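You operate a simulated robot arm through the tools that you are given. There is no shell and no other tool.

You are at the controls of a simulated two-armed robot. One attempt, no reset.

JOB
End the burn-in and put the red and blue lamp heads in the tested tray.
Fine: level to LOW, then rail off, before a head comes out; the third head stays in its bay.

It is judged by the outcome, as a careful person would: the job done as asked, and still so three seconds after it is handed in. It fails if anything else is knocked over, pushed out of place, dropped, spilled or broken.

ROBOT AND FRAMES
Two 7-joint arms with two-finger parallel grippers on one trunk, on a base that drives. Base frame: it is fixed to the floor where the robot stands at the start and does not move with it; the origin is under the middle of the robot, x ahead of it, y to its left, z up. Lengths are in m, angles in degrees, forces in N, time in s.
The left shoulder is at the start at [0.06, 0.189, 1.203], the right one opposite. With the tool pointing down near the work surface each hand reaches from about 0.1 to 0.58 m from the robot's upright axis, wherever it stands, measured 20 degrees to its own side. Places, roughly: blue lamp head, red lamp head, yellow lamp head [-3.75, 0.75, 1]; level knob [-3.9, 0.7, 1.2]; rail switch [-3.9, 0.6, 1.2]; tested tray [-3.6, 1.4, 0.4]. Payload 3.43 kg a hand.
The TCP of each hand is the grasp point between the finger pads, 0.03 m short of the fingertips. In the tool frame z runs along the fingers and y along their closing line. Largest opening 0.094 m; finger width 0.028, thickness 0.01; the body of the gripper, 0.05 by 0.096 m, starts 0.055 m behind the TCP.
Orientation is told as [roll, pitch, yaw] about the base's x, y, z axes, in that order, counted from this pose: with the fingers straight down and closing along the base's y, the tool's x points along the base's -x, its y along +y and its z along -z.

CONTROLS
- The arms move only by the tool servo_tool. It takes "left_commands", "right_commands" or both (then of equal length, played together; a hand with none holds still); each is text: rows parted by semicolons, each of 7 numbers parted by spaces: the shift along the base's x, y, z in m, then the turn, a rotation vector about the base's x, y, z in degrees, then the gripper command, from -1 (shut) to 1 (fully open), values between in proportion. In form: tx ty tz ax ay az gripper; .... A call has 1 to 20 rows; each row shifts and turns the commanded pose from where the row before left it. Rows are played at 5 a second. More than 0.05 m and 8.6 degrees between two rows, or a gripper value outside its range, and nothing of the call is played. Where a pose cannot be reached the arm comes as near as it can. A force on the tool above 40 N (or 10 N above the force at the start of the call, whichever is more), or a blocked arm, ends the call early, and 0.2 s more pass. Each finger travels about 0.153 m/s and halts on what it meets, pressing with about 28 N; the grip force reading is that of the motor and also rises with nothing between the fingers. The clock runs only during rows and for 0.2 s after the last one: add rows that do not move to give the fingers time. The reply holds the time, the measured pose of the TCP, the force on the tool along the base axes, the opening and the grip force, in the units named above and with some noise, with the torque about the TCP (base axes, N m) and any sound that the robot's microphone picked up.
- Cameras (640 x 400 px; columns grow to the right, rows downward): "scene" is now at [0.0177, 0.013, 1.7564]; the picture's right is [0.13, -0.99, 0.00], its down [-0.74, -0.10, -0.66] and it looks along [0.66, 0.09, -0.75] (base axes); focal length 258 px, centre (320, 200). "left" rides on the left gripper at [0.076, -0.014, -0.103] in its tool frame; the picture's right is [0.18, 0.98, 0.00], its down [-0.75, 0.14, -0.64] and it looks along [-0.63, 0.12, 0.77] (tool axes); focal length 243 px, centre (320, 200). "right" rides on the right gripper at [0.076, 0.014, -0.103] in its tool frame; the picture's right is [-0.18, 0.98, 0.00], its down [-0.75, -0.14, -0.64] and it looks along [-0.63, -0.12, 0.77] (tool axes); focal length 243 px, centre (320, 200).
- camera(camera): a new picture of that camera. The clock stands still meanwhile.
- slide_trunk(by): slides the trunk up (or, below 0, down) by that many m; the arms and the scene camera ride with it, the base frame stays. It gives what a move gives, with no picture.
- drive_base(legs): drives the robot by 1 to 6 legs, each [ahead, left, turn to the left] in m, m and degrees, along the robot's own axes; the way and the turn of a leg run together, so that a leg with both is an arc; at most 1.5 m and 180 degrees a leg. The arms and the cameras ride along, it lands a little off, and it stops where it bumps. It gives what a move gives.
- head_to(pan, tilt): turns the head with the scene camera to pan (to the left, within 86 degrees either way) and tilt (down, from -29 to 69), counted from straight ahead of the robot. It gives what a move gives.
- locate(camera, pixels): there is no depth. For up to 12 entries [column, row, z] of the newest picture of that camera ("zoom" is the newest enlarged one), the place [x, y] in the base frame at which the ray of that pixel passes the height z, good to about 0.002 m. The clock stands still meanwhile.
- zoom(camera, box): a new picture of the part [left, top, right, bottom] of that camera's present view, enlarged. The clock stands still meanwhile.
- hand_in(): hands the job in; it is judged then, once.

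Unless the task says otherwise, let go and move clear before handing in.

The tools are called after "Request:" as name(argument=value, ...) on one line, values as JSON. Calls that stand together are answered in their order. servo_tool: Moves the arms, as the interface text tells. Its arguments: {"type":"object","properties":{"left_commands":{"type":"string"},"right_commands":{"type":"string"}},"required":[]} The other tools are called the same way: slide_trunk (by) slides the trunk up or down; drive_base (legs) drives the base; head_to (pan, tilt) turns the head that bears the scene camera; camera (camera) takes a picture; locate (camera, pixels) gives the place at which the rays of pixels pass given heights; zoom (camera, box) takes an enlarged picture of a part of a camera's view; hand_in () hands the job in.

At the start:

```text
time_s: 0.0
left_position: [0.3235, 0.1312, 1.2092]
left_ee_rot: [0.0, 0.1, 0.1]
left_wrist_force: [0.8, 0.8, -0.5]
left_wrist_torque: [0.0, -0.01, 0.0]
left_grip_width: 0.094
left_finger_force: 0.0
right_position: [0.3117, -0.1569, 1.1329]
right_ee_rot: [0.0, 0.0, 0.0]
right_wrist_force: [0.6, 0.2, -0.8]
right_wrist_torque: [0.03, 0.01, 0.0]
right_grip_width: 0.0937
right_finger_force: 0.1
trunk travel left (down, up): [-0.875, 0.115]
robot x, y, heading: [0.0002, 0.0033, 0.0]
head pan, tilt: [7.6, 48.4]
```

scene: 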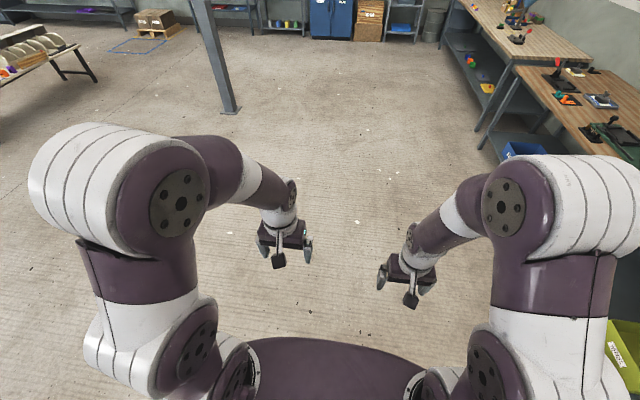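
right: 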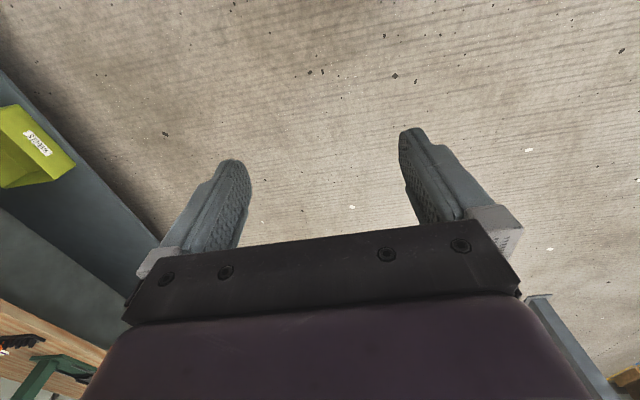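
left: 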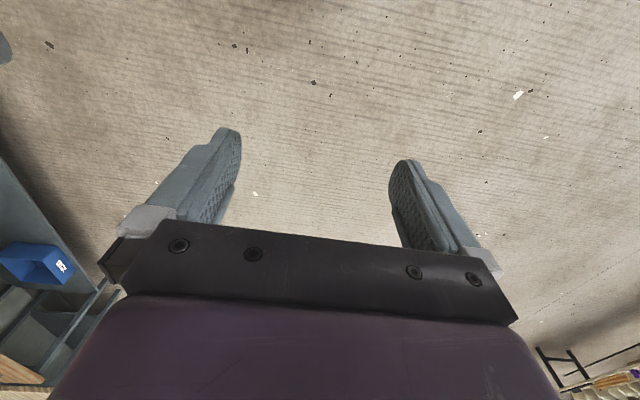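

The start pictures show the workshop ahead, while the burn-in station is about 3.8 m behind me. I'll turn the head to both sides to check for free space before turning the base.

Request:
head_to(pan=86, tilt=25)

Request:
camera(camera="scene")

```text
time_s: 1.5
left_position: [0.325, 0.1321, 1.2086]
left_ee_rot: [0.1, 0.0, 0.0]
left_wrist_force: [0.3, 0.4, -0.5]
left_wrist_torque: [0.03, 0.0, 0.01]
left_grip_width: 0.0942
left_finger_force: 0.0
right_position: [0.3124, -0.1559, 1.1329]
right_ee_rot: [-0.1, -0.1, -0.1]
right_wrist_force: [0.1, -0.1, 0.1]
right_wrist_torque: [0.0, 0.01, 0.03]
right_grip_width: 0.094
right_finger_force: 0.1
trunk travel left (down, up): [-0.875, 0.115]
robot x, y, heading: [-0.0011, -0.0015, -0.1]
head pan, tilt: [85.9, 25.0]
```

```text
taken
```

scene: 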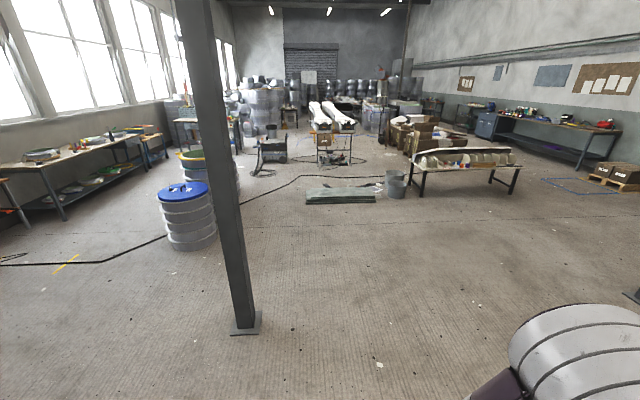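

The view to the left shows open floor, a steel column with its base at (245,325), a blue barrel at (187,215) and a cable on the floor. I'll fix those positions on the floor.

Request:
locate(camera="scene", pixels=[[245, 328, 0], [190, 245, 0], [20, 262, 0], [130, 252, 0], [60, 220, 0], [300, 178, 0]])

Request:
drive_base(legs=[[0, 0, 90]])

Request:
camera(camera="scene")

```text
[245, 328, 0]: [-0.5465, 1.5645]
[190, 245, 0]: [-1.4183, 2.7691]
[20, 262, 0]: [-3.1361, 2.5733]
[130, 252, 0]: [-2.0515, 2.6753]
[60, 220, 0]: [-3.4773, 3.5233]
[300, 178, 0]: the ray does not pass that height
```

```text
time_s: 5.7
left_position: [-0.1289, 0.3244, 1.2082]
left_ee_rot: [0.0, 0.0, 89.5]
left_wrist_force: [-0.8, -0.1, 0.3]
left_wrist_torque: [0.0, 0.0, 0.01]
left_grip_width: 0.094
left_finger_force: 0.0
right_position: [0.159, 0.311, 1.133]
right_ee_rot: [0.0, 0.0, 89.6]
right_wrist_force: [-0.5, -0.6, 0.6]
right_wrist_torque: [0.02, 0.0, 0.0]
right_grip_width: 0.0941
right_finger_force: 0.1
trunk travel left (down, up): [-0.875, 0.115]
robot x, y, heading: [-0.0006, 0.0011, 89.7]
head pan, tilt: [85.9, 25.0]
```

```text
taken
```

scene: 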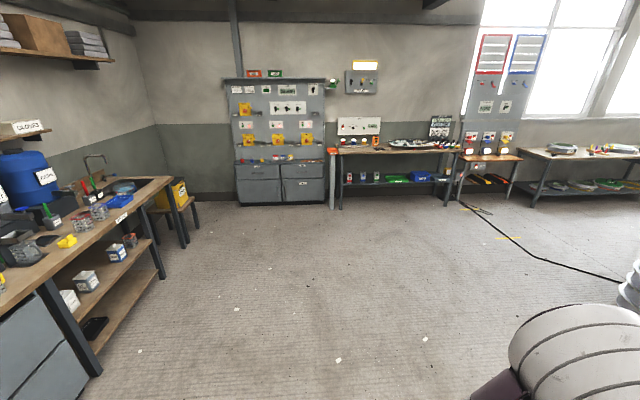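

Facing the far wall now: workbench at (400,150) with panels above it looks like the burn-in station. I'll zoom in on it.

Request:
zoom(camera="scene", box=[320, 50, 480, 210])

Request:
zoom(camera="scene", box=[430, 30, 560, 220])

Request:
locate(camera="scene", pixels=[[340, 209, 0], [333, 209, 0], [452, 200, 0], [510, 203, 0], [340, 152, 0.9], [460, 152, 0.9], [510, 157, 0.75], [470, 157, 0.75]])

```text
2.50 times, centred on (400, 130) of scene
```

zoom: 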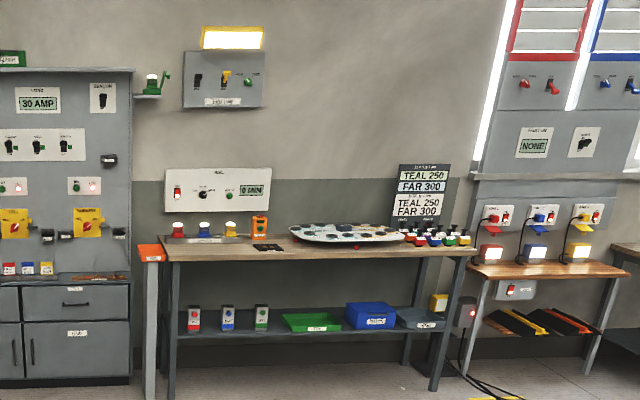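

```text
2.11 times, centred on (495, 125) of scene
```

zoom: 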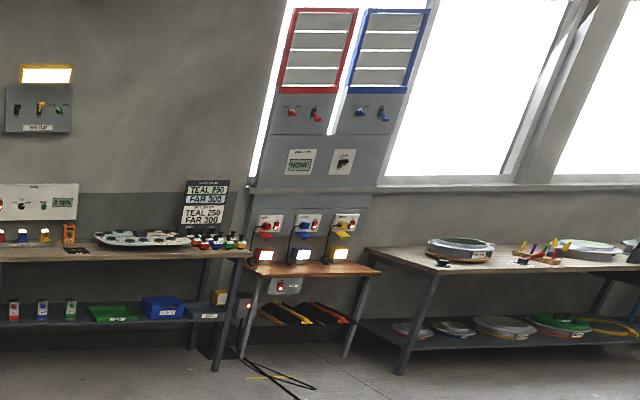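

```text
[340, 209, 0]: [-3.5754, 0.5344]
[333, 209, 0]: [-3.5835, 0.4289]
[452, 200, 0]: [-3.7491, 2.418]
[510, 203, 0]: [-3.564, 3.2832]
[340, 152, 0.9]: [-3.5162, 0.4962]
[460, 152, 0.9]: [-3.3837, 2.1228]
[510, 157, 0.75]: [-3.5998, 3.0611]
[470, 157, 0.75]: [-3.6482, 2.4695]
```

The panel at zoom (215,190) with its red switch, knob and display, and the three heads below it at zoom (178–230,228), is the burn-in station; the tray is on the shelf below. I'll check the side bench clearance, then turn and drive closer.

Request:
locate(camera="scene", pixels=[[98, 374, 0], [163, 277, 0], [190, 225, 0], [237, 203, 0], [323, 203, 0]])

Request:
drive_base(legs=[[0, 0, 90.3]])

Request:
head_to(pan=0, tilt=30)

Request:
camera(camera="scene")

```text
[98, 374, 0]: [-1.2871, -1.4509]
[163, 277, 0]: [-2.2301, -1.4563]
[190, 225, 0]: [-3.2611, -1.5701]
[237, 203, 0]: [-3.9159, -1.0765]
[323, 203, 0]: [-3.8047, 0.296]
```

```text
time_s: 9.9
left_position: [-0.3239, -0.131, 1.2086]
left_ee_rot: [-0.1, 0.0, 179.8]
left_wrist_force: [0.3, -1.3, -0.1]
left_wrist_torque: [0.0, 0.01, 0.0]
left_grip_width: 0.094
left_finger_force: 0.0
right_position: [-0.3115, 0.1563, 1.1331]
right_ee_rot: [0.0, 0.0, 179.8]
right_wrist_force: [-1.0, -0.3, 0.7]
right_wrist_torque: [0.0, -0.04, -0.01]
right_grip_width: 0.0939
right_finger_force: 0.1
trunk travel left (down, up): [-0.875, 0.115]
robot x, y, heading: [0.0014, -0.0006, 179.9]
head pan, tilt: [85.9, 25.0]
```

```text
time_s: 11.6
left_position: [-0.323, -0.1306, 1.2093]
left_ee_rot: [0.0, 0.0, 179.8]
left_wrist_force: [-0.3, 0.5, -0.8]
left_wrist_torque: [0.0, 0.0, -0.01]
left_grip_width: 0.094
left_finger_force: 0.0
right_position: [-0.3125, 0.1559, 1.132]
right_ee_rot: [0.0, 0.0, 179.9]
right_wrist_force: [-0.3, -0.3, -0.4]
right_wrist_torque: [-0.01, -0.01, 0.03]
right_grip_width: 0.094
right_finger_force: 0.0
trunk travel left (down, up): [-0.875, 0.115]
robot x, y, heading: [-0.0023, -0.0035, 179.7]
head pan, tilt: [0.0, 30.0]
```

```text
taken
```

scene: 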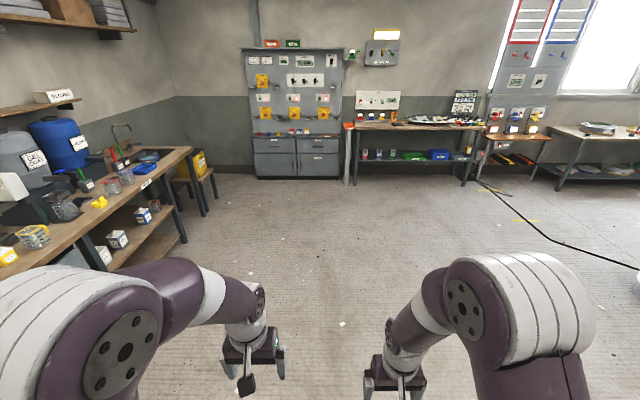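

The floor ahead is clear to the bench at (410,125). I'll drive to roughly (-2.4, 0.8), facing it.

Request:
drive_base(legs=[[1.4, -0.45, 0], [1.0, -0.35, 0]])

Request:
camera(camera="scene")

```text
time_s: 24.0
left_position: [-2.7519, 0.6462, 1.2089]
left_ee_rot: [0.0, 0.0, -179.1]
left_wrist_force: [0.4, -0.8, 0.6]
left_wrist_torque: [0.0, -0.02, -0.01]
left_grip_width: 0.094
left_finger_force: 0.0
right_position: [-2.7437, 0.9358, 1.1335]
right_ee_rot: [0.1, -0.1, -179.2]
right_wrist_force: [-0.6, -1.0, -0.4]
right_wrist_torque: [0.03, -0.01, 0.0]
right_grip_width: 0.0941
right_finger_force: 0.0
trunk travel left (down, up): [-0.875, 0.115]
robot x, y, heading: [-2.4336, 0.7848, -179.4]
head pan, tilt: [0.0, 30.0]
```

```text
taken
```

scene: 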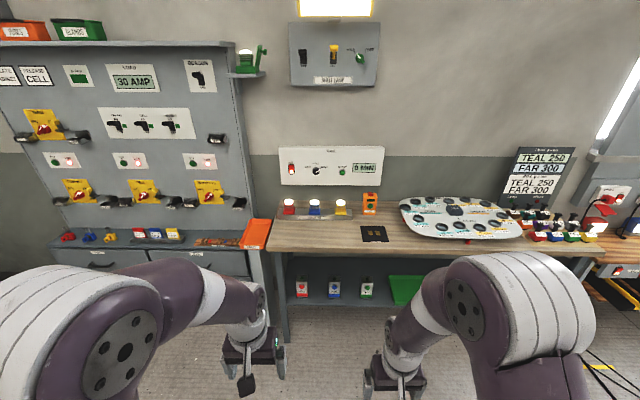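

Request:
zoom(camera="scene", box=[260, 130, 420, 230])

Request:
zoom(camera="scene", box=[270, 180, 430, 310])

Request:
zoom(camera="scene", box=[390, 130, 630, 290])

Request:
zoom(camera="scene", box=[280, 0, 400, 100])

```text
4.00 times, centred on (340, 180) of scene
```

zoom: 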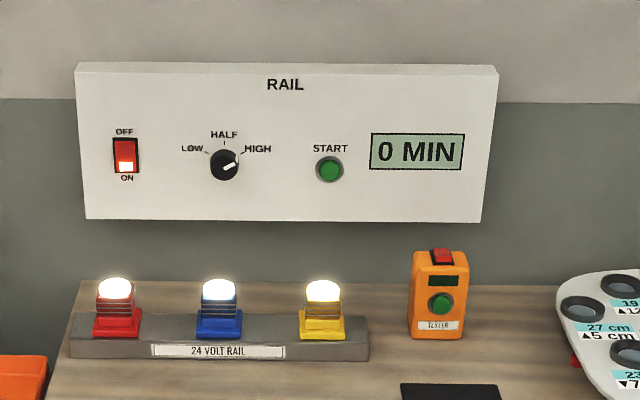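

```text
3.08 times, centred on (350, 245) of scene
```

zoom: 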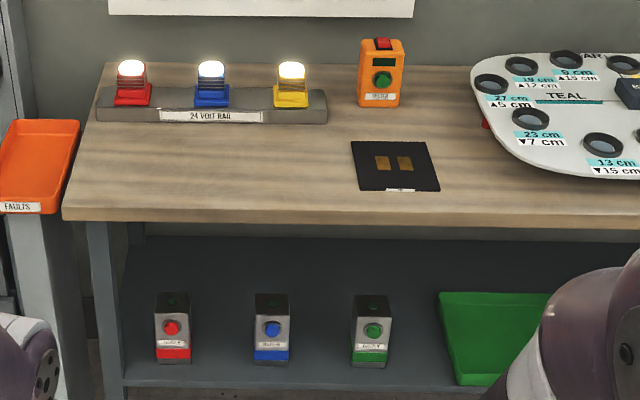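

```text
2.50 times, centred on (510, 210) of scene
```

zoom: 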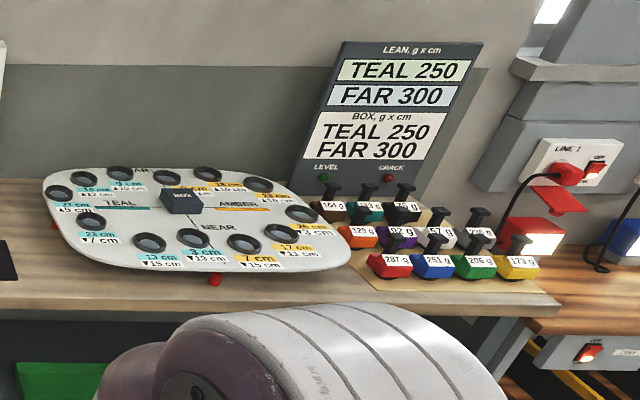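

```text
4.00 times, centred on (340, 50) of scene
```

zoom: 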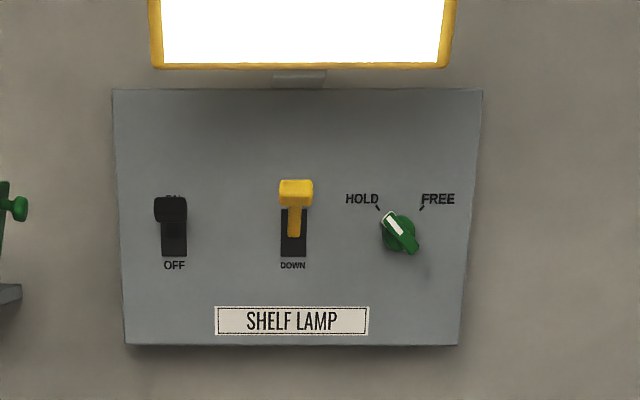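

The rail panel reads: rocker with OFF on top/ON at the bottom (lit at ON), knob pointing at HIGH, display "0 MIN", and all three heads lit on the rail. The green tray on the shelf is half hidden by my right arm, so I'll shift right to read its label.

Request:
drive_base(legs=[[0, -0.55, 0]])

Request:
head_to(pan=0, tilt=40)

Request:
camera(camera="scene")

Request:
zoom(camera="scene", box=[200, 150, 440, 300])

```text
time_s: 27.2
left_position: [-2.7593, 1.2033, 1.2085]
left_ee_rot: [0.0, 0.0, -179.4]
left_wrist_force: [-0.2, 0.5, 0.0]
left_wrist_torque: [0.0, -0.01, 0.01]
left_grip_width: 0.094
left_finger_force: 0.0
right_position: [-2.75, 1.4923, 1.1325]
right_ee_rot: [0.1, 0.1, -179.6]
right_wrist_force: [0.2, -0.3, 0.1]
right_wrist_torque: [0.01, -0.01, -0.02]
right_grip_width: 0.094
right_finger_force: 0.0
trunk travel left (down, up): [-0.875, 0.115]
robot x, y, heading: [-2.4372, 1.3373, -179.4]
head pan, tilt: [0.0, 30.0]
```

```text
time_s: 27.9
left_position: [-2.759, 1.2056, 1.2086]
left_ee_rot: [0.0, 0.1, -179.5]
left_wrist_force: [-0.4, 0.3, -0.3]
left_wrist_torque: [-0.02, 0.02, -0.04]
left_grip_width: 0.0942
left_finger_force: 0.1
right_position: [-2.7493, 1.4942, 1.1329]
right_ee_rot: [0.0, 0.0, -179.5]
right_wrist_force: [0.5, -0.2, -0.6]
right_wrist_torque: [0.02, -0.02, -0.02]
right_grip_width: 0.094
right_finger_force: 0.0
trunk travel left (down, up): [-0.875, 0.115]
robot x, y, heading: [-2.4373, 1.3425, -179.4]
head pan, tilt: [0.0, 40.0]
```

```text
taken
```

scene: 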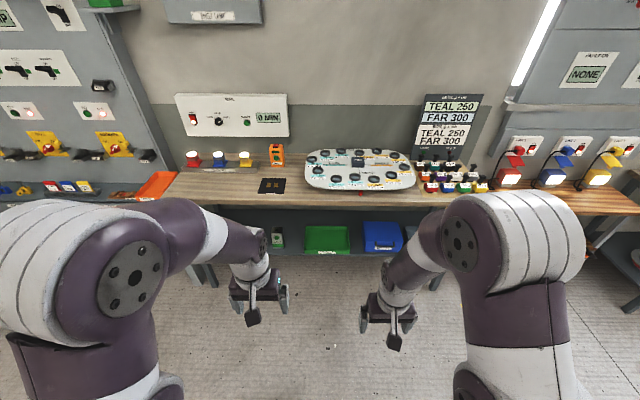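

```text
2.67 times, centred on (320, 225) of scene
```

zoom: 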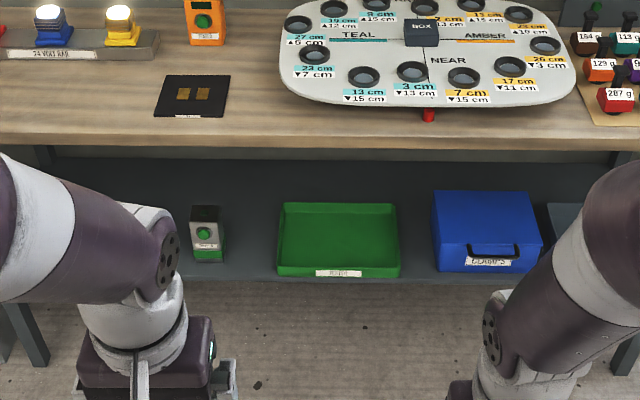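

Request:
zoom(camera="scene", box=[295, 215, 425, 265])

Request:
locate(camera="scene", pixels=[[305, 253, 0.38], [350, 255, 0.38], [306, 227, 0.42], [347, 227, 0.42], [320, 208, 0.9], [165, 203, 0.9], [435, 206, 0.9], [191, 166, 0.95], [219, 166, 0.95], [246, 166, 0.95]])

```text
4.92 times, centred on (360, 240) of scene
```

zoom: 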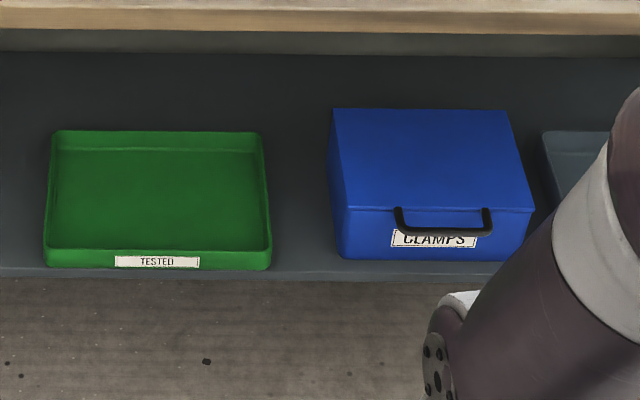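

```text
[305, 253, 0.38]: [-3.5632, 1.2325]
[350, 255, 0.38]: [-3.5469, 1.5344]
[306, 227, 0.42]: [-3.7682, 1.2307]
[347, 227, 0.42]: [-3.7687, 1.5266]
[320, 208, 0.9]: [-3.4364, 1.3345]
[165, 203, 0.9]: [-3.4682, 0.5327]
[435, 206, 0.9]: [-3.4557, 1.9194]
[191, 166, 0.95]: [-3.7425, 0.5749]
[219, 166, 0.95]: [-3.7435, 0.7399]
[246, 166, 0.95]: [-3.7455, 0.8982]
```

The green tray reads TESTED, spanning about x −3.56…−3.77, y 1.23…1.53. I'll move closer in front of the rail panel, staying clear of the balance board at (360,170).

Request:
drive_base(legs=[[0, 0.44, -0.6], [0.55, 0, 0]])

Request:
head_to(pan=10, tilt=35)

Request:
camera(camera="scene")

```text
time_s: 33.4
left_position: [-3.3204, 0.7741, 1.2093]
left_ee_rot: [0.1, 0.0, 180.0]
left_wrist_force: [-1.0, 1.3, -0.5]
left_wrist_torque: [-0.01, 0.02, -0.03]
left_grip_width: 0.0939
left_finger_force: 0.2
right_position: [-3.3101, 1.0634, 1.133]
right_ee_rot: [0.0, 0.1, 180.0]
right_wrist_force: [0.0, 0.1, 0.0]
right_wrist_torque: [0.03, -0.03, -0.05]
right_grip_width: 0.0937
right_finger_force: 0.2
trunk travel left (down, up): [-0.875, 0.115]
robot x, y, heading: [-2.9929, 0.9098, 179.7]
head pan, tilt: [0.0, 40.0]
```

```text
time_s: 34.1
left_position: [-3.3215, 0.7747, 1.2093]
left_ee_rot: [0.1, -0.1, 179.9]
left_wrist_force: [-0.8, 0.3, -0.1]
left_wrist_torque: [-0.01, -0.01, -0.02]
left_grip_width: 0.094
left_finger_force: 0.1
right_position: [-3.3106, 1.064, 1.1328]
right_ee_rot: [0.0, 0.0, 180.1]
right_wrist_force: [-0.5, -1.1, -0.3]
right_wrist_torque: [0.01, -0.01, -0.02]
right_grip_width: 0.0939
right_finger_force: 0.1
trunk travel left (down, up): [-0.875, 0.115]
robot x, y, heading: [-2.9967, 0.907, 180.0]
head pan, tilt: [10.0, 35.0]
```

```text
taken
```

scene: 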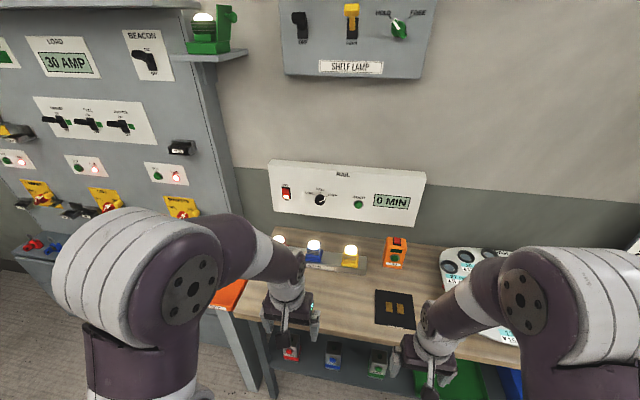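

Request:
zoom(camera="scene", box=[260, 150, 440, 280])

Request:
locate(camera="scene", pixels=[[287, 194, 1.15], [320, 199, 1.15], [358, 204, 1.15], [287, 194, 1.2], [320, 199, 1.2], [271, 160, 1.25], [274, 213, 1.1], [426, 172, 1.25], [412, 227, 1.1], [287, 194, 1.25], [320, 199, 1.25]])

```text
3.08 times, centred on (350, 215) of scene
```

zoom: 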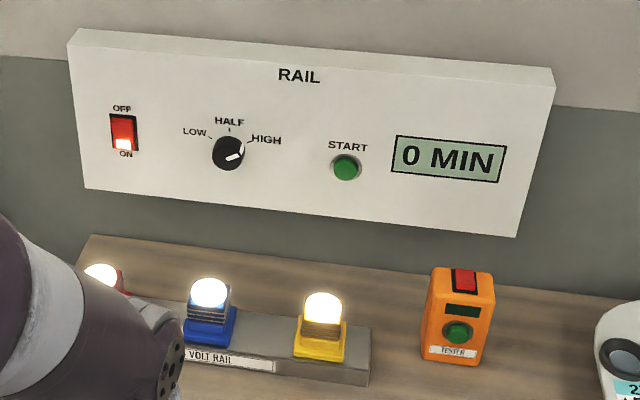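

```text
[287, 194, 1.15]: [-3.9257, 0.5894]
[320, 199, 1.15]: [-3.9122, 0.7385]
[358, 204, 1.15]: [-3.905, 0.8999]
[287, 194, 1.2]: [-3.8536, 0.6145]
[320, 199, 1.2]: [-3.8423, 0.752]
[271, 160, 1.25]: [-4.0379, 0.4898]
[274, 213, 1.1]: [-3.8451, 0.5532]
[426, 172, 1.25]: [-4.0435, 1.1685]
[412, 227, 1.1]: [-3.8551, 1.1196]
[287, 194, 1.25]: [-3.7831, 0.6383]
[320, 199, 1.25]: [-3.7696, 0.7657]
```

The knob at zoom (230,152) still points to HIGH and the rocker at (123,133) is lit at ON. I need accurate heights, so I'll slide the trunk down for a second viewpoint and triangulate.

Request:
slide_trunk(by=-0.25)

Request:
zoom(camera="scene", box=[260, 80, 440, 210])

Request:
camera(camera="scene")

```text
time_s: 36.7
left_position: [-3.3227, 0.7742, 0.9581]
left_ee_rot: [0.0, 0.0, 180.0]
left_wrist_force: [-0.5, 0.2, -0.5]
left_wrist_torque: [-0.03, 0.01, -0.05]
left_grip_width: 0.0939
left_finger_force: 0.1
right_position: [-3.3112, 1.0638, 0.8839]
right_ee_rot: [0.0, 0.0, 180.0]
right_wrist_force: [0.3, 0.4, 0.8]
right_wrist_torque: [0.02, -0.02, 0.04]
right_grip_width: 0.0938
right_finger_force: 0.0
trunk travel left (down, up): [-0.625, 0.365]
robot x, y, heading: [-2.9991, 0.9083, 179.9]
head pan, tilt: [10.0, 35.0]
```

```text
3.08 times, centred on (350, 145) of scene
```

zoom: 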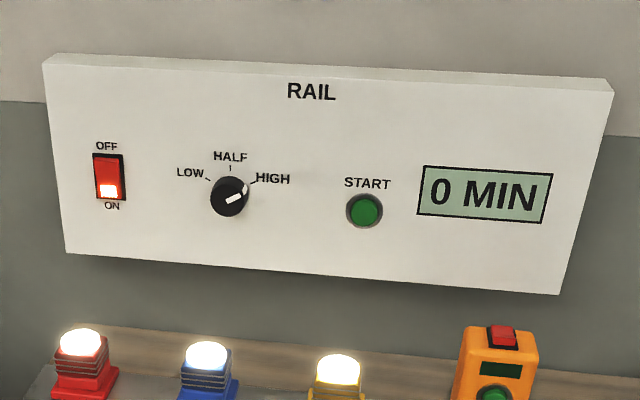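

```text
taken
```

scene: 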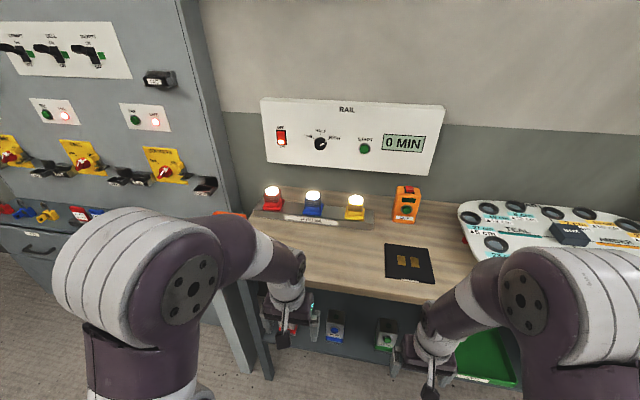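

Second viewpoint taken: knob at zoom (230,196), rocker at (109,177), START at (364,211). I'll locate these at several heights to intersect with the earlier rays.

Request:
locate(camera="zoom", pixels=[[230, 196, 1.1], [230, 196, 1.2], [109, 177, 1.1], [109, 177, 1.2], [364, 211, 1.1], [364, 211, 1.2], [66, 252, 1.0], [66, 252, 1.1], [560, 294, 1.0], [560, 294, 1.1], [231, 209, 1.1], [109, 199, 1.1]])

```text
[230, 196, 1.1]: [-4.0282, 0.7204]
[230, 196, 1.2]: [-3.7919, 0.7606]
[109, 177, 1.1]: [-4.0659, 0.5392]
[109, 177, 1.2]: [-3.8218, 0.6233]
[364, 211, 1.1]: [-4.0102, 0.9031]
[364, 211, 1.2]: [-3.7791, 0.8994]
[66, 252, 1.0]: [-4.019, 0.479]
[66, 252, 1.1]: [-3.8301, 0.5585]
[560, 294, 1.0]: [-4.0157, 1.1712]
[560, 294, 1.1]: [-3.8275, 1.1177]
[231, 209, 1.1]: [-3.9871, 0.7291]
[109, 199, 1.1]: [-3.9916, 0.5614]
```

Triangulation gives the knob near (−3.915, 0.739, 1.148), the rocker near (−3.915, 0.60, 1.16), and the panel face at x≈−3.92. Now the same for the heads, and a look down at my base to judge how close I can drive.

Request:
zoom(camera="scene", box=[240, 170, 440, 295])

Request:
locate(camera="zoom", pixels=[[200, 200, 0.9], [200, 200, 1.0]])

Request:
head_to(pan=0, tilt=69)

Request:
camera(camera="scene")

```text
3.20 times, centred on (340, 232) of scene
```

zoom: 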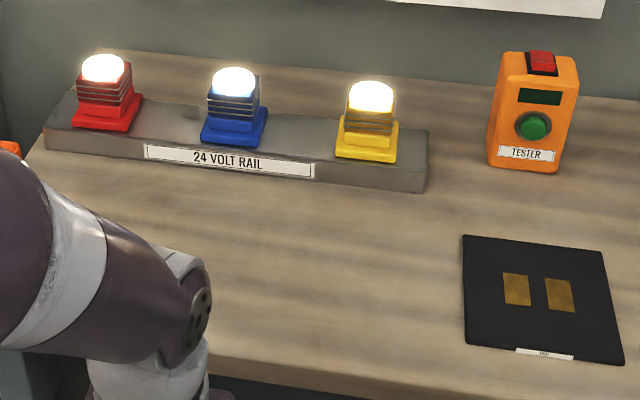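

```text
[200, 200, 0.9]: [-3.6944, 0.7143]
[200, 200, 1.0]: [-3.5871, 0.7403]
```

```text
time_s: 37.7
left_position: [-3.322, 0.7748, 0.9576]
left_ee_rot: [0.0, 0.1, 180.0]
left_wrist_force: [0.2, -1.1, -0.3]
left_wrist_torque: [-0.01, 0.02, 0.0]
left_grip_width: 0.0939
left_finger_force: 0.1
right_position: [-3.3104, 1.0631, 0.8832]
right_ee_rot: [0.1, 0.0, 180.0]
right_wrist_force: [-0.3, -0.5, 0.5]
right_wrist_torque: [-0.02, 0.01, 0.02]
right_grip_width: 0.0938
right_finger_force: 0.0
trunk travel left (down, up): [-0.625, 0.365]
robot x, y, heading: [-3.0001, 0.9094, 180.0]
head pan, tilt: [0.0, 68.8]
```

```text
taken
```

scene: 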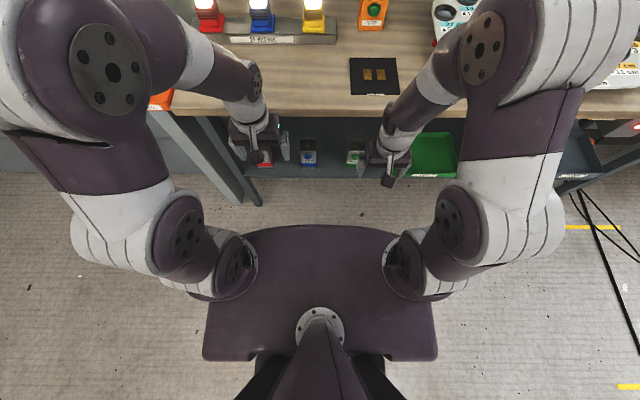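

The look-down shows my shoulder plate's front edge at (320,228) hiding any base beneath it. I'll measure that edge and the bench edge.

Request:
locate(camera="scene", pixels=[[320, 226, 0.95], [320, 226, 0.85], [320, 226, 0.2], [320, 226, 0.0], [320, 113, 0.9], [320, 120, 0.85], [320, 178, 0.37]])

```text
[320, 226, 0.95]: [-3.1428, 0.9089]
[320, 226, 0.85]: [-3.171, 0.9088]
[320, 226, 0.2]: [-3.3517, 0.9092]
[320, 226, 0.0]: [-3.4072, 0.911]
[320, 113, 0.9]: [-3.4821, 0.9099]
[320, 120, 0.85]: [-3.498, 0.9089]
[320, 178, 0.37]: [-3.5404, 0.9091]
```

I'll take a matched pair of views of the heads: one now at the lower trunk height, then one higher.

Request:
head_to(pan=12, tilt=45)

Request:
zoom(camera="scene", box=[250, 120, 410, 220])

```text
time_s: 38.6
left_position: [-3.3222, 0.7752, 0.9591]
left_ee_rot: [0.0, 0.0, 180.0]
left_wrist_force: [-0.3, -0.6, -0.3]
left_wrist_torque: [0.03, 0.0, 0.01]
left_grip_width: 0.0939
left_finger_force: 0.1
right_position: [-3.3102, 1.0623, 0.8837]
right_ee_rot: [0.0, 0.1, 180.1]
right_wrist_force: [-0.1, -0.1, -0.6]
right_wrist_torque: [-0.01, -0.01, -0.02]
right_grip_width: 0.0938
right_finger_force: 0.1
trunk travel left (down, up): [-0.625, 0.365]
robot x, y, heading: [-2.9996, 0.9094, 179.8]
head pan, tilt: [12.0, 45.0]
```

```text
4.00 times, centred on (330, 170) of scene
```

zoom: 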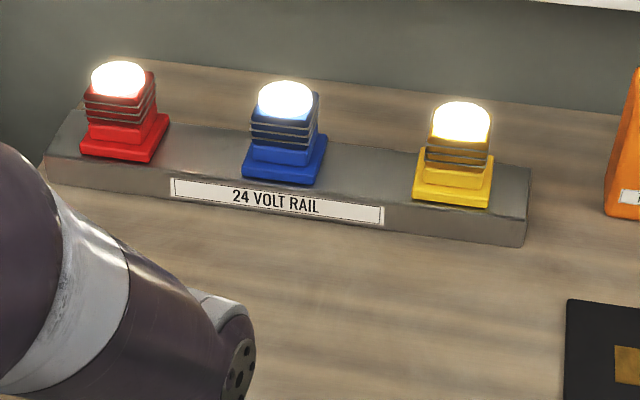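

Request:
locate(camera="zoom", pixels=[[524, 247, 0.9], [524, 247, 0.95], [526, 219, 0.95], [243, 178, 0.95], [313, 185, 0.95], [81, 155, 0.95], [152, 163, 0.95], [413, 199, 0.95], [487, 208, 0.95], [286, 82, 1.0], [463, 104, 1.0], [119, 63, 1.0]])

Request:
slide_trunk(by=0.25)

Request:
zoom(camera="scene", box=[250, 170, 410, 270])

```text
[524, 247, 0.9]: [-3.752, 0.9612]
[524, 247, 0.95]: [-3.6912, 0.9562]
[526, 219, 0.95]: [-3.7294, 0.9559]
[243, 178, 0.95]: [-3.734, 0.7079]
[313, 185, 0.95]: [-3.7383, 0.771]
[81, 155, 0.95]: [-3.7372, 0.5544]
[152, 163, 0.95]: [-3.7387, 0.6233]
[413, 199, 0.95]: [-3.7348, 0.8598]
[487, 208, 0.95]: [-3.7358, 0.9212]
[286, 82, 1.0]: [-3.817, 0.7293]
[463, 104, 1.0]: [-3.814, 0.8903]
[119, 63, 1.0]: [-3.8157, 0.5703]
```

```text
time_s: 41.1
left_position: [-3.3219, 0.7752, 1.2092]
left_ee_rot: [0.0, 0.0, 180.0]
left_wrist_force: [-0.1, -0.8, 0.9]
left_wrist_torque: [0.02, -0.03, 0.01]
left_grip_width: 0.094
left_finger_force: 0.0
right_position: [-3.3104, 1.0633, 1.1329]
right_ee_rot: [0.1, 0.0, 179.9]
right_wrist_force: [-0.8, -0.7, 0.1]
right_wrist_torque: [0.02, 0.04, -0.05]
right_grip_width: 0.0941
right_finger_force: 0.0
trunk travel left (down, up): [-0.875, 0.115]
robot x, y, heading: [-2.9969, 0.9016, 179.9]
head pan, tilt: [12.0, 45.0]
```

```text
4.00 times, centred on (330, 220) of scene
```

zoom: 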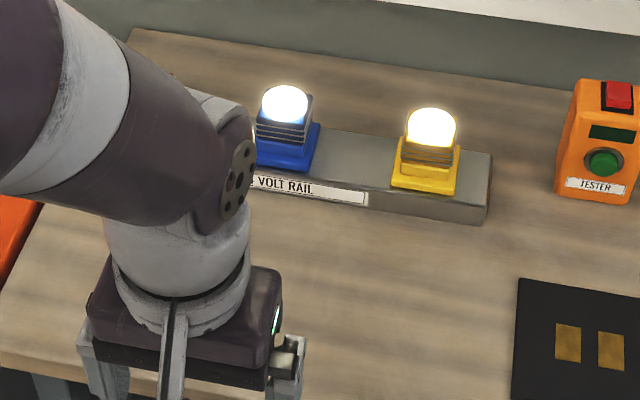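

Request:
locate(camera="zoom", pixels=[[391, 186, 0.95], [391, 186, 0.9], [452, 195, 0.95], [433, 108, 1.0], [433, 108, 1.05], [286, 86, 1.0], [484, 226, 0.9], [484, 226, 0.95], [486, 207, 0.95], [486, 207, 0.9]])

```text
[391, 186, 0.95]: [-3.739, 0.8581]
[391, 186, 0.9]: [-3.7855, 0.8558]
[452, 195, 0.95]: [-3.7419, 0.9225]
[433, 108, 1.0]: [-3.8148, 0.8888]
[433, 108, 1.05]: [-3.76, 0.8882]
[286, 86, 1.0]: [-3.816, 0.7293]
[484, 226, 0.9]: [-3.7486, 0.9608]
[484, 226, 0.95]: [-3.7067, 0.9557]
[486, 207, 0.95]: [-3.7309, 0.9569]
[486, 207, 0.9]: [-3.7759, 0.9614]
```

Bench top is at z≈0.905, rail top ≈0.948, dome tops ≈1.025; heads sit at about x −3.773 with y = 0.589 (red), 0.739 (blue), 0.890 (yellow). I'll tuck the right hand back and up, then edge the base forward 0.2 m.

Request:
servo_tool(right_commands="0.03 0 0.03 0 0 0 1; 0.03 0 0.03 0 0 0 1; 0.03 0 0.03 0 0 0 1; 0.02 0 0.03 0 0 0 1; 0 0 0 0 0 0 1")

Request:
drive_base(legs=[[0.18, 0, 0]])

Request:
camera(camera="scene")

```text
time_s: 42.3
left_position: [-3.3215, 0.774, 1.209]
left_ee_rot: [0.0, 0.0, 179.9]
left_wrist_force: [-0.2, -0.7, -0.4]
left_wrist_torque: [0.01, 0.0, -0.02]
left_grip_width: 0.0941
left_finger_force: 0.1
right_position: [-3.2227, 1.0566, 1.2539]
right_ee_rot: [0.0, 0.0, 180.1]
right_wrist_force: [-0.2, 0.3, -0.4]
right_wrist_torque: [-0.01, 0.0, 0.0]
right_grip_width: 0.094
right_finger_force: 0.0
right hand out of reach, approached as far as the arm can: row 3, 4
trunk travel left (down, up): [-0.875, 0.115]
robot x, y, heading: [-3.0, 0.9101, 180.1]
head pan, tilt: [12.0, 45.0]
```

```text
time_s: 43.8
left_position: [-3.4979, 0.7745, 1.2097]
left_ee_rot: [-0.1, -0.1, 179.9]
left_wrist_force: [0.7, -0.5, 0.4]
left_wrist_torque: [0.02, 0.04, -0.01]
left_grip_width: 0.0943
left_finger_force: 0.0
right_position: [-3.3985, 1.0576, 1.2545]
right_ee_rot: [0.0, -0.2, 180.0]
right_wrist_force: [-0.3, 0.2, 0.3]
right_wrist_torque: [0.0, -0.01, -0.01]
right_grip_width: 0.0939
right_finger_force: 0.0
trunk travel left (down, up): [-0.875, 0.115]
robot x, y, heading: [-3.1774, 0.9089, 180.1]
head pan, tilt: [12.0, 45.0]
```

```text
taken
```

scene: 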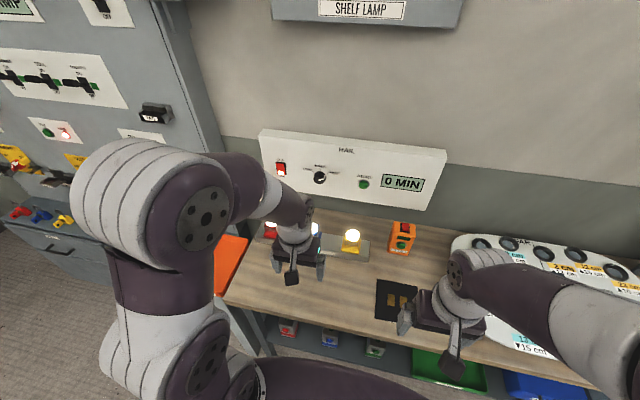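

The base moved without a bump and the knob at (320,177) is in view. I'll swing the left hand to point at the panel, moving forward as it turns and staying above the lamp domes.

Request:
servo_tool(left_commands="-0.012 -0.003 0 0 7.5 0 1; -0.012 -0.003 0 0 7.5 0 1; -0.012 -0.003 0 0 7.5 0 1; -0.012 -0.003 0 0 7.5 0 1; -0.012 -0.003 0 0 7.5 0 1; -0.012 -0.003 0 0 7.5 0 1; -0.012 -0.003 0 0 7.5 0 1; -0.012 -0.003 0 0 7.5 0 1; -0.012 -0.003 0 0 7.5 0 1; -0.012 -0.003 0 0 7.5 0 1; -0.012 -0.003 0 0 7.5 0 1; -0.012 -0.003 0 0 7.5 0 1; 0 0 0 0 0 0 1")

Request:
camera(camera="scene")

Request:
camera(camera="left")

```text
time_s: 46.6
left_position: [-3.6836, 0.7489, 1.2416]
left_ee_rot: [3.3, -79.5, -179.8]
left_wrist_force: [-0.2, -0.1, -0.2]
left_wrist_torque: [0.02, -0.03, -0.03]
left_grip_width: 0.0938
left_finger_force: 0.1
left hand out of reach, approached as far as the arm can: row 5, 6, 10, 11, 12
right_position: [-3.3991, 1.0575, 1.2517]
right_ee_rot: [0.0, 0.1, 180.0]
right_wrist_force: [-0.2, -0.8, -0.9]
right_wrist_torque: [0.0, -0.01, 0.02]
right_grip_width: 0.094
right_finger_force: 0.1
trunk travel left (down, up): [-0.875, 0.115]
robot x, y, heading: [-3.1796, 0.906, 180.1]
head pan, tilt: [12.0, 45.0]
```

```text
taken
```

scene: 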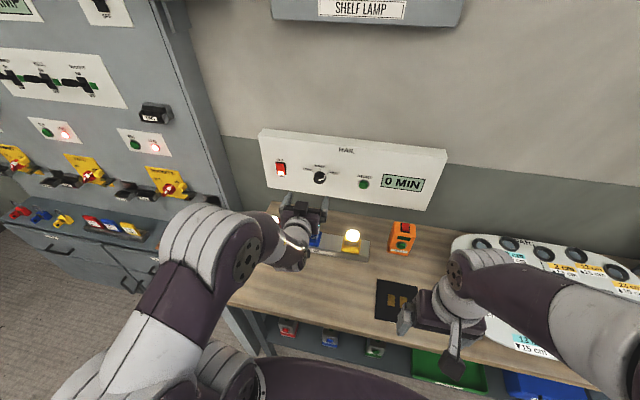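

```text
taken
```

left: 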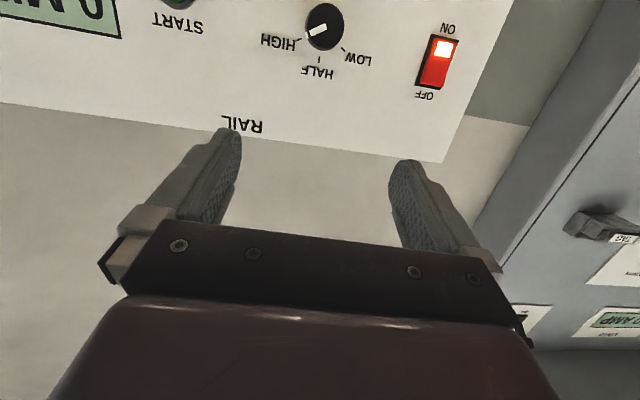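

The wrist view (upside-down) shows the knob at (325,28) on HIGH and the rocker at (438,62). The hand stopped at 79.5° of tilt, so I'll lower it slightly and move forward to see whether it straightens.

Request:
servo_tool(left_commands="-0.02 0 -0.012 0 0 0 1; -0.02 0 -0.012 0 0 0 1; -0.02 0 -0.012 0 0 0 1; -0.02 0 -0.012 0 0 0 1; 0 0 0 0 0 0 1")

Request:
camera(camera="left")

```text
time_s: 47.8
left_position: [-3.7613, 0.7597, 1.1942]
left_ee_rot: [2.7, -80.0, -179.0]
left_wrist_force: [-0.3, -0.1, 1.0]
left_wrist_torque: [0.02, 0.04, 0.01]
left_grip_width: 0.0941
left_finger_force: 0.2
left hand out of reach, approached as far as the arm can: row 2, 3, 4
right_position: [-3.3994, 1.0561, 1.2527]
right_ee_rot: [0.0, 0.0, 180.1]
right_wrist_force: [-0.7, 0.1, -0.3]
right_wrist_torque: [0.01, -0.03, 0.0]
right_grip_width: 0.094
right_finger_force: 0.0
trunk travel left (down, up): [-0.875, 0.115]
robot x, y, heading: [-3.1762, 0.9078, 179.9]
head pan, tilt: [12.0, 45.0]
```

```text
taken
```

left: 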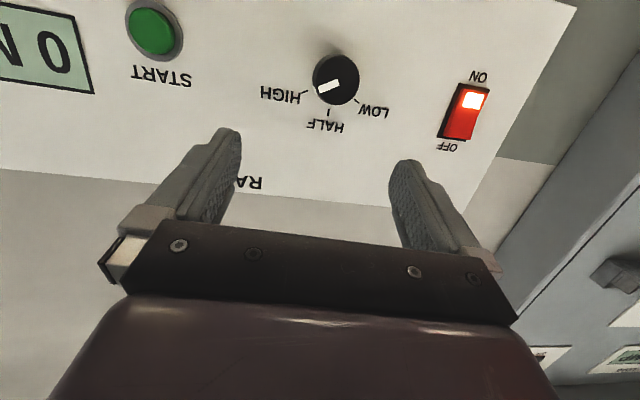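

The hand is at (−3.761, 0.760, 1.194), still tilted 10° off level. I'll lower the trunk a little (the hand stays above the domes) and raise the hand back while levelling it, to see if a lower shoulder helps.

Request:
slide_trunk(by=-0.05)

Request:
servo_tool(left_commands="0 -0.005 0.02 0 3 0 1; 0 -0.005 0.02 0 3 0 1; 0 -0.005 0.01 0 4 0 1; 0 0 0 0 0 0 1")

```text
time_s: 48.8
left_position: [-3.7607, 0.7594, 1.1441]
left_ee_rot: [2.8, -80.0, -179.1]
left_wrist_force: [-0.6, 0.6, 0.3]
left_wrist_torque: [0.01, -0.04, -0.02]
left_grip_width: 0.0937
left_finger_force: 0.1
right_position: [-3.4005, 1.0582, 1.2035]
right_ee_rot: [-0.1, 0.1, 180.0]
right_wrist_force: [0.6, 0.5, 0.4]
right_wrist_torque: [0.02, 0.0, 0.01]
right_grip_width: 0.094
right_finger_force: 0.0
trunk travel left (down, up): [-0.825, 0.165]
robot x, y, heading: [-3.1764, 0.9078, 180.0]
head pan, tilt: [12.0, 45.0]
```

```text
time_s: 49.8
left_position: [-3.7597, 0.753, 1.1953]
left_ee_rot: [-67.0, -89.8, -108.9]
left_wrist_force: [-0.3, -0.3, 0.4]
left_wrist_torque: [-0.01, 0.01, -0.01]
left_grip_width: 0.0936
left_finger_force: 0.2
left hand out of reach, approached as far as the arm can: row 3
right_position: [-3.3992, 1.0577, 1.2028]
right_ee_rot: [0.0, 0.0, 180.0]
right_wrist_force: [0.6, -0.7, -0.5]
right_wrist_torque: [-0.04, 0.02, 0.01]
right_grip_width: 0.0939
right_finger_force: 0.0
trunk travel left (down, up): [-0.825, 0.165]
robot x, y, heading: [-3.176, 0.907, 180.0]
head pan, tilt: [12.0, 45.0]
```

Lowering the shoulder did it: pitch now −89.8°, i.e. level. I'll lower the trunk another 5 cm, which brings the hand to knob height, and look through the wrist camera.

Request:
slide_trunk(by=-0.05)

Request:
camera(camera="left")

Request:
camera(camera="scene")

```text
time_s: 50.7
left_position: [-3.7591, 0.754, 1.1462]
left_ee_rot: [-53.6, -89.8, -122.4]
left_wrist_force: [-0.1, -0.1, 0.5]
left_wrist_torque: [0.02, -0.02, 0.0]
left_grip_width: 0.0942
left_finger_force: 0.0
right_position: [-3.4, 1.0572, 1.153]
right_ee_rot: [0.1, 0.2, 180.1]
right_wrist_force: [-0.7, 0.2, -0.2]
right_wrist_torque: [0.01, 0.02, -0.04]
right_grip_width: 0.0939
right_finger_force: 0.1
trunk travel left (down, up): [-0.775, 0.215]
robot x, y, heading: [-3.1754, 0.9083, 180.0]
head pan, tilt: [12.0, 45.0]
```

```text
taken
```

left: 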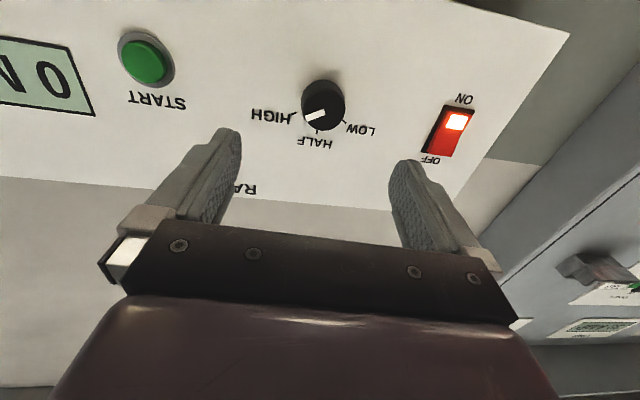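

```text
taken
```

scene: 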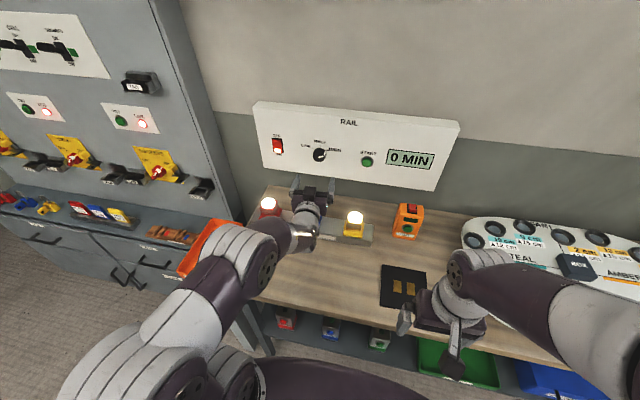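

The wrist view shows knob at (323,105), HIGH. I'll cross-check the knob's and rocker's position with this camera and check where my elbow is relative to the orange FAULTS tray at (205,250).

Request:
locate(camera="left", pixels=[[323, 105, 1.13], [323, 105, 1.14], [323, 105, 1.15], [323, 105, 1.16], [456, 122, 1.14], [456, 122, 1.15], [440, 145, 1.16], [440, 145, 1.17], [440, 145, 1.18]])

Request:
locate(camera="scene", pixels=[[265, 260, 1.0], [265, 260, 0.95], [215, 222, 0.9], [180, 272, 0.9], [250, 222, 0.9], [320, 155, 1.148], [278, 146, 1.16]])

Request:
zoom(camera="scene", box=[160, 160, 360, 320])

```text
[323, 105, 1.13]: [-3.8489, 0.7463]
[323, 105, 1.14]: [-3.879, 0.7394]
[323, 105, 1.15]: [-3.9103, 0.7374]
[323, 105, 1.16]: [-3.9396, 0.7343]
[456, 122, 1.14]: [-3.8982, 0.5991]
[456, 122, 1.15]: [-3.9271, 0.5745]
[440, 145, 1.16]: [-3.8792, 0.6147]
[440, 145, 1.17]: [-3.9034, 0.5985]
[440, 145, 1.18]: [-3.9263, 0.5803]
```

```text
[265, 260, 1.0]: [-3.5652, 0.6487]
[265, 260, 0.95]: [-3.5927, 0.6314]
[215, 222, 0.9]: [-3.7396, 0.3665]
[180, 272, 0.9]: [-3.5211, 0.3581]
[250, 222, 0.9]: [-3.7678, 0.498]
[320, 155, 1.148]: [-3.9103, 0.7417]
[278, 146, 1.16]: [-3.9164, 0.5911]
```

```text
2.50 times, centred on (260, 240) of scene
```

zoom: 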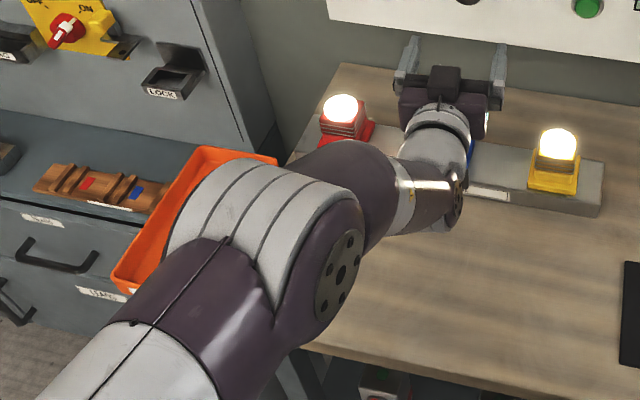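

Knob position agrees across cameras: about (−3.910, 0.739, 1.149). I'll zoom the wrist view on the knob to judge its protrusion and pointer angle.

Request:
zoom(camera="left", box=[230, 50, 400, 160])

Request:
zoom(camera="left", box=[400, 80, 500, 180])

```text
3.64 times, centred on (315, 105) of left
```

zoom: 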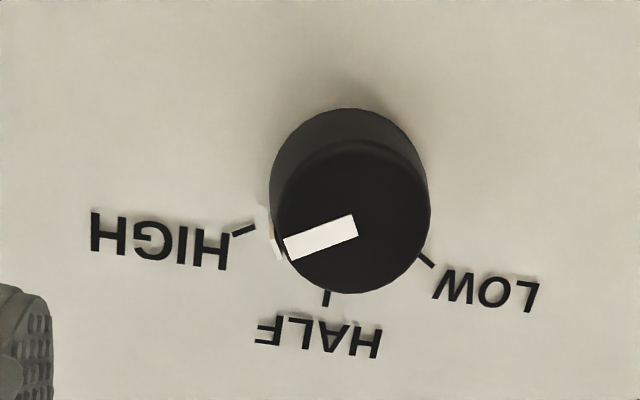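

```text
4.00 times, centred on (450, 130) of left
```

zoom: 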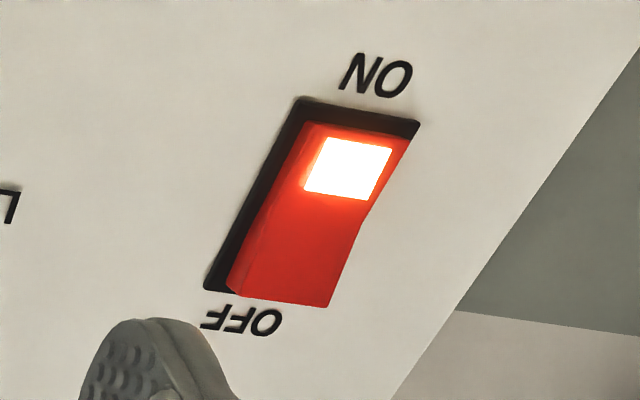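

The knob is about 43 mm wide and protrudes some 25–30 mm; its pointer is about 65° clockwise of vertical, so it needs about 125° counter-clockwise (positive about +x). I'll pre-roll the hand −60° at this standoff to check the wrist's range.

Request:
servo_tool(left_commands="0 -0.004 0 -8.5 0 0 1; 0 -0.004 0 -8.5 0 0 1; 0 -0.004 0.002 -8.5 0 0 1; 0 -0.003 0 -8.5 0 0 1; 0 0 0 -8.5 0 0 1; 0 0 0 -8.5 0 0 1; 0 0 0 -8.5 0 0 1; 0 0 0 0 0 0 1")

Request:
camera(camera="left")

Request:
camera(camera="scene")

```text
time_s: 52.5
left_position: [-3.7626, 0.7689, 1.1691]
left_ee_rot: [93.8, -30.6, 90.6]
left_wrist_force: [-1.0, -0.1, -0.3]
left_wrist_torque: [0.01, 0.01, 0.0]
left_grip_width: 0.0942
left_finger_force: 0.2
left hand out of reach, approached as far as the arm can: row 1, 2, 3, 4, 5, 6, 7
right_position: [-3.4008, 1.0573, 1.1532]
right_ee_rot: [0.0, 0.2, 180.1]
right_wrist_force: [0.4, -0.1, 0.7]
right_wrist_torque: [0.0, -0.03, 0.0]
right_grip_width: 0.094
right_finger_force: 0.1
trunk travel left (down, up): [-0.775, 0.215]
robot x, y, heading: [-3.1798, 0.9095, 179.8]
head pan, tilt: [12.0, 45.0]
```

```text
taken
```

left: 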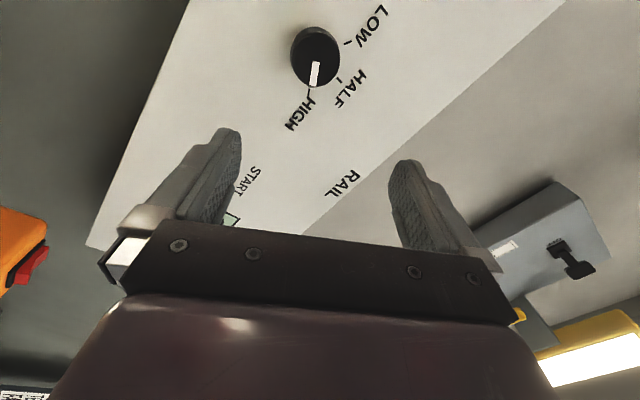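

```text
taken
```

scene: 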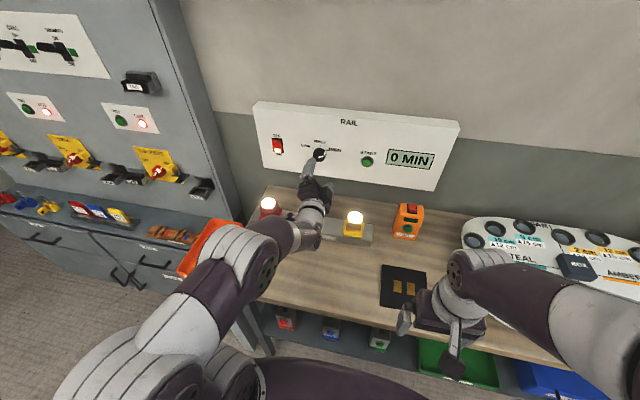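

The roll reached −60° (tool axis within 4° of straight ahead), but the position drifted to (−3.763, 0.769, 1.169). I'll nudge it to the knob's line to see whether it gets there.

Request:
servo_tool(left_commands="0 -0.015 -0.01 0 0 0 1; 0 -0.015 -0.011 0 0 0 1; 0 0 0 0 0 0 1")

```text
time_s: 53.3
left_position: [-3.7676, 0.7681, 1.1637]
left_ee_rot: [93.8, -30.7, 90.8]
left_wrist_force: [1.1, 1.1, 0.9]
left_wrist_torque: [0.05, 0.02, -0.01]
left_grip_width: 0.0941
left_finger_force: 0.1
left hand out of reach, approached as far as the arm can: row 1, 2
right_position: [-3.4008, 1.0566, 1.1528]
right_ee_rot: [-0.1, 0.0, 180.0]
right_wrist_force: [0.1, 0.4, 0.2]
right_wrist_torque: [0.02, 0.02, -0.05]
right_grip_width: 0.0941
right_finger_force: 0.1
trunk travel left (down, up): [-0.775, 0.215]
robot x, y, heading: [-3.1757, 0.9067, 179.9]
head pan, tilt: [12.0, 45.0]
```

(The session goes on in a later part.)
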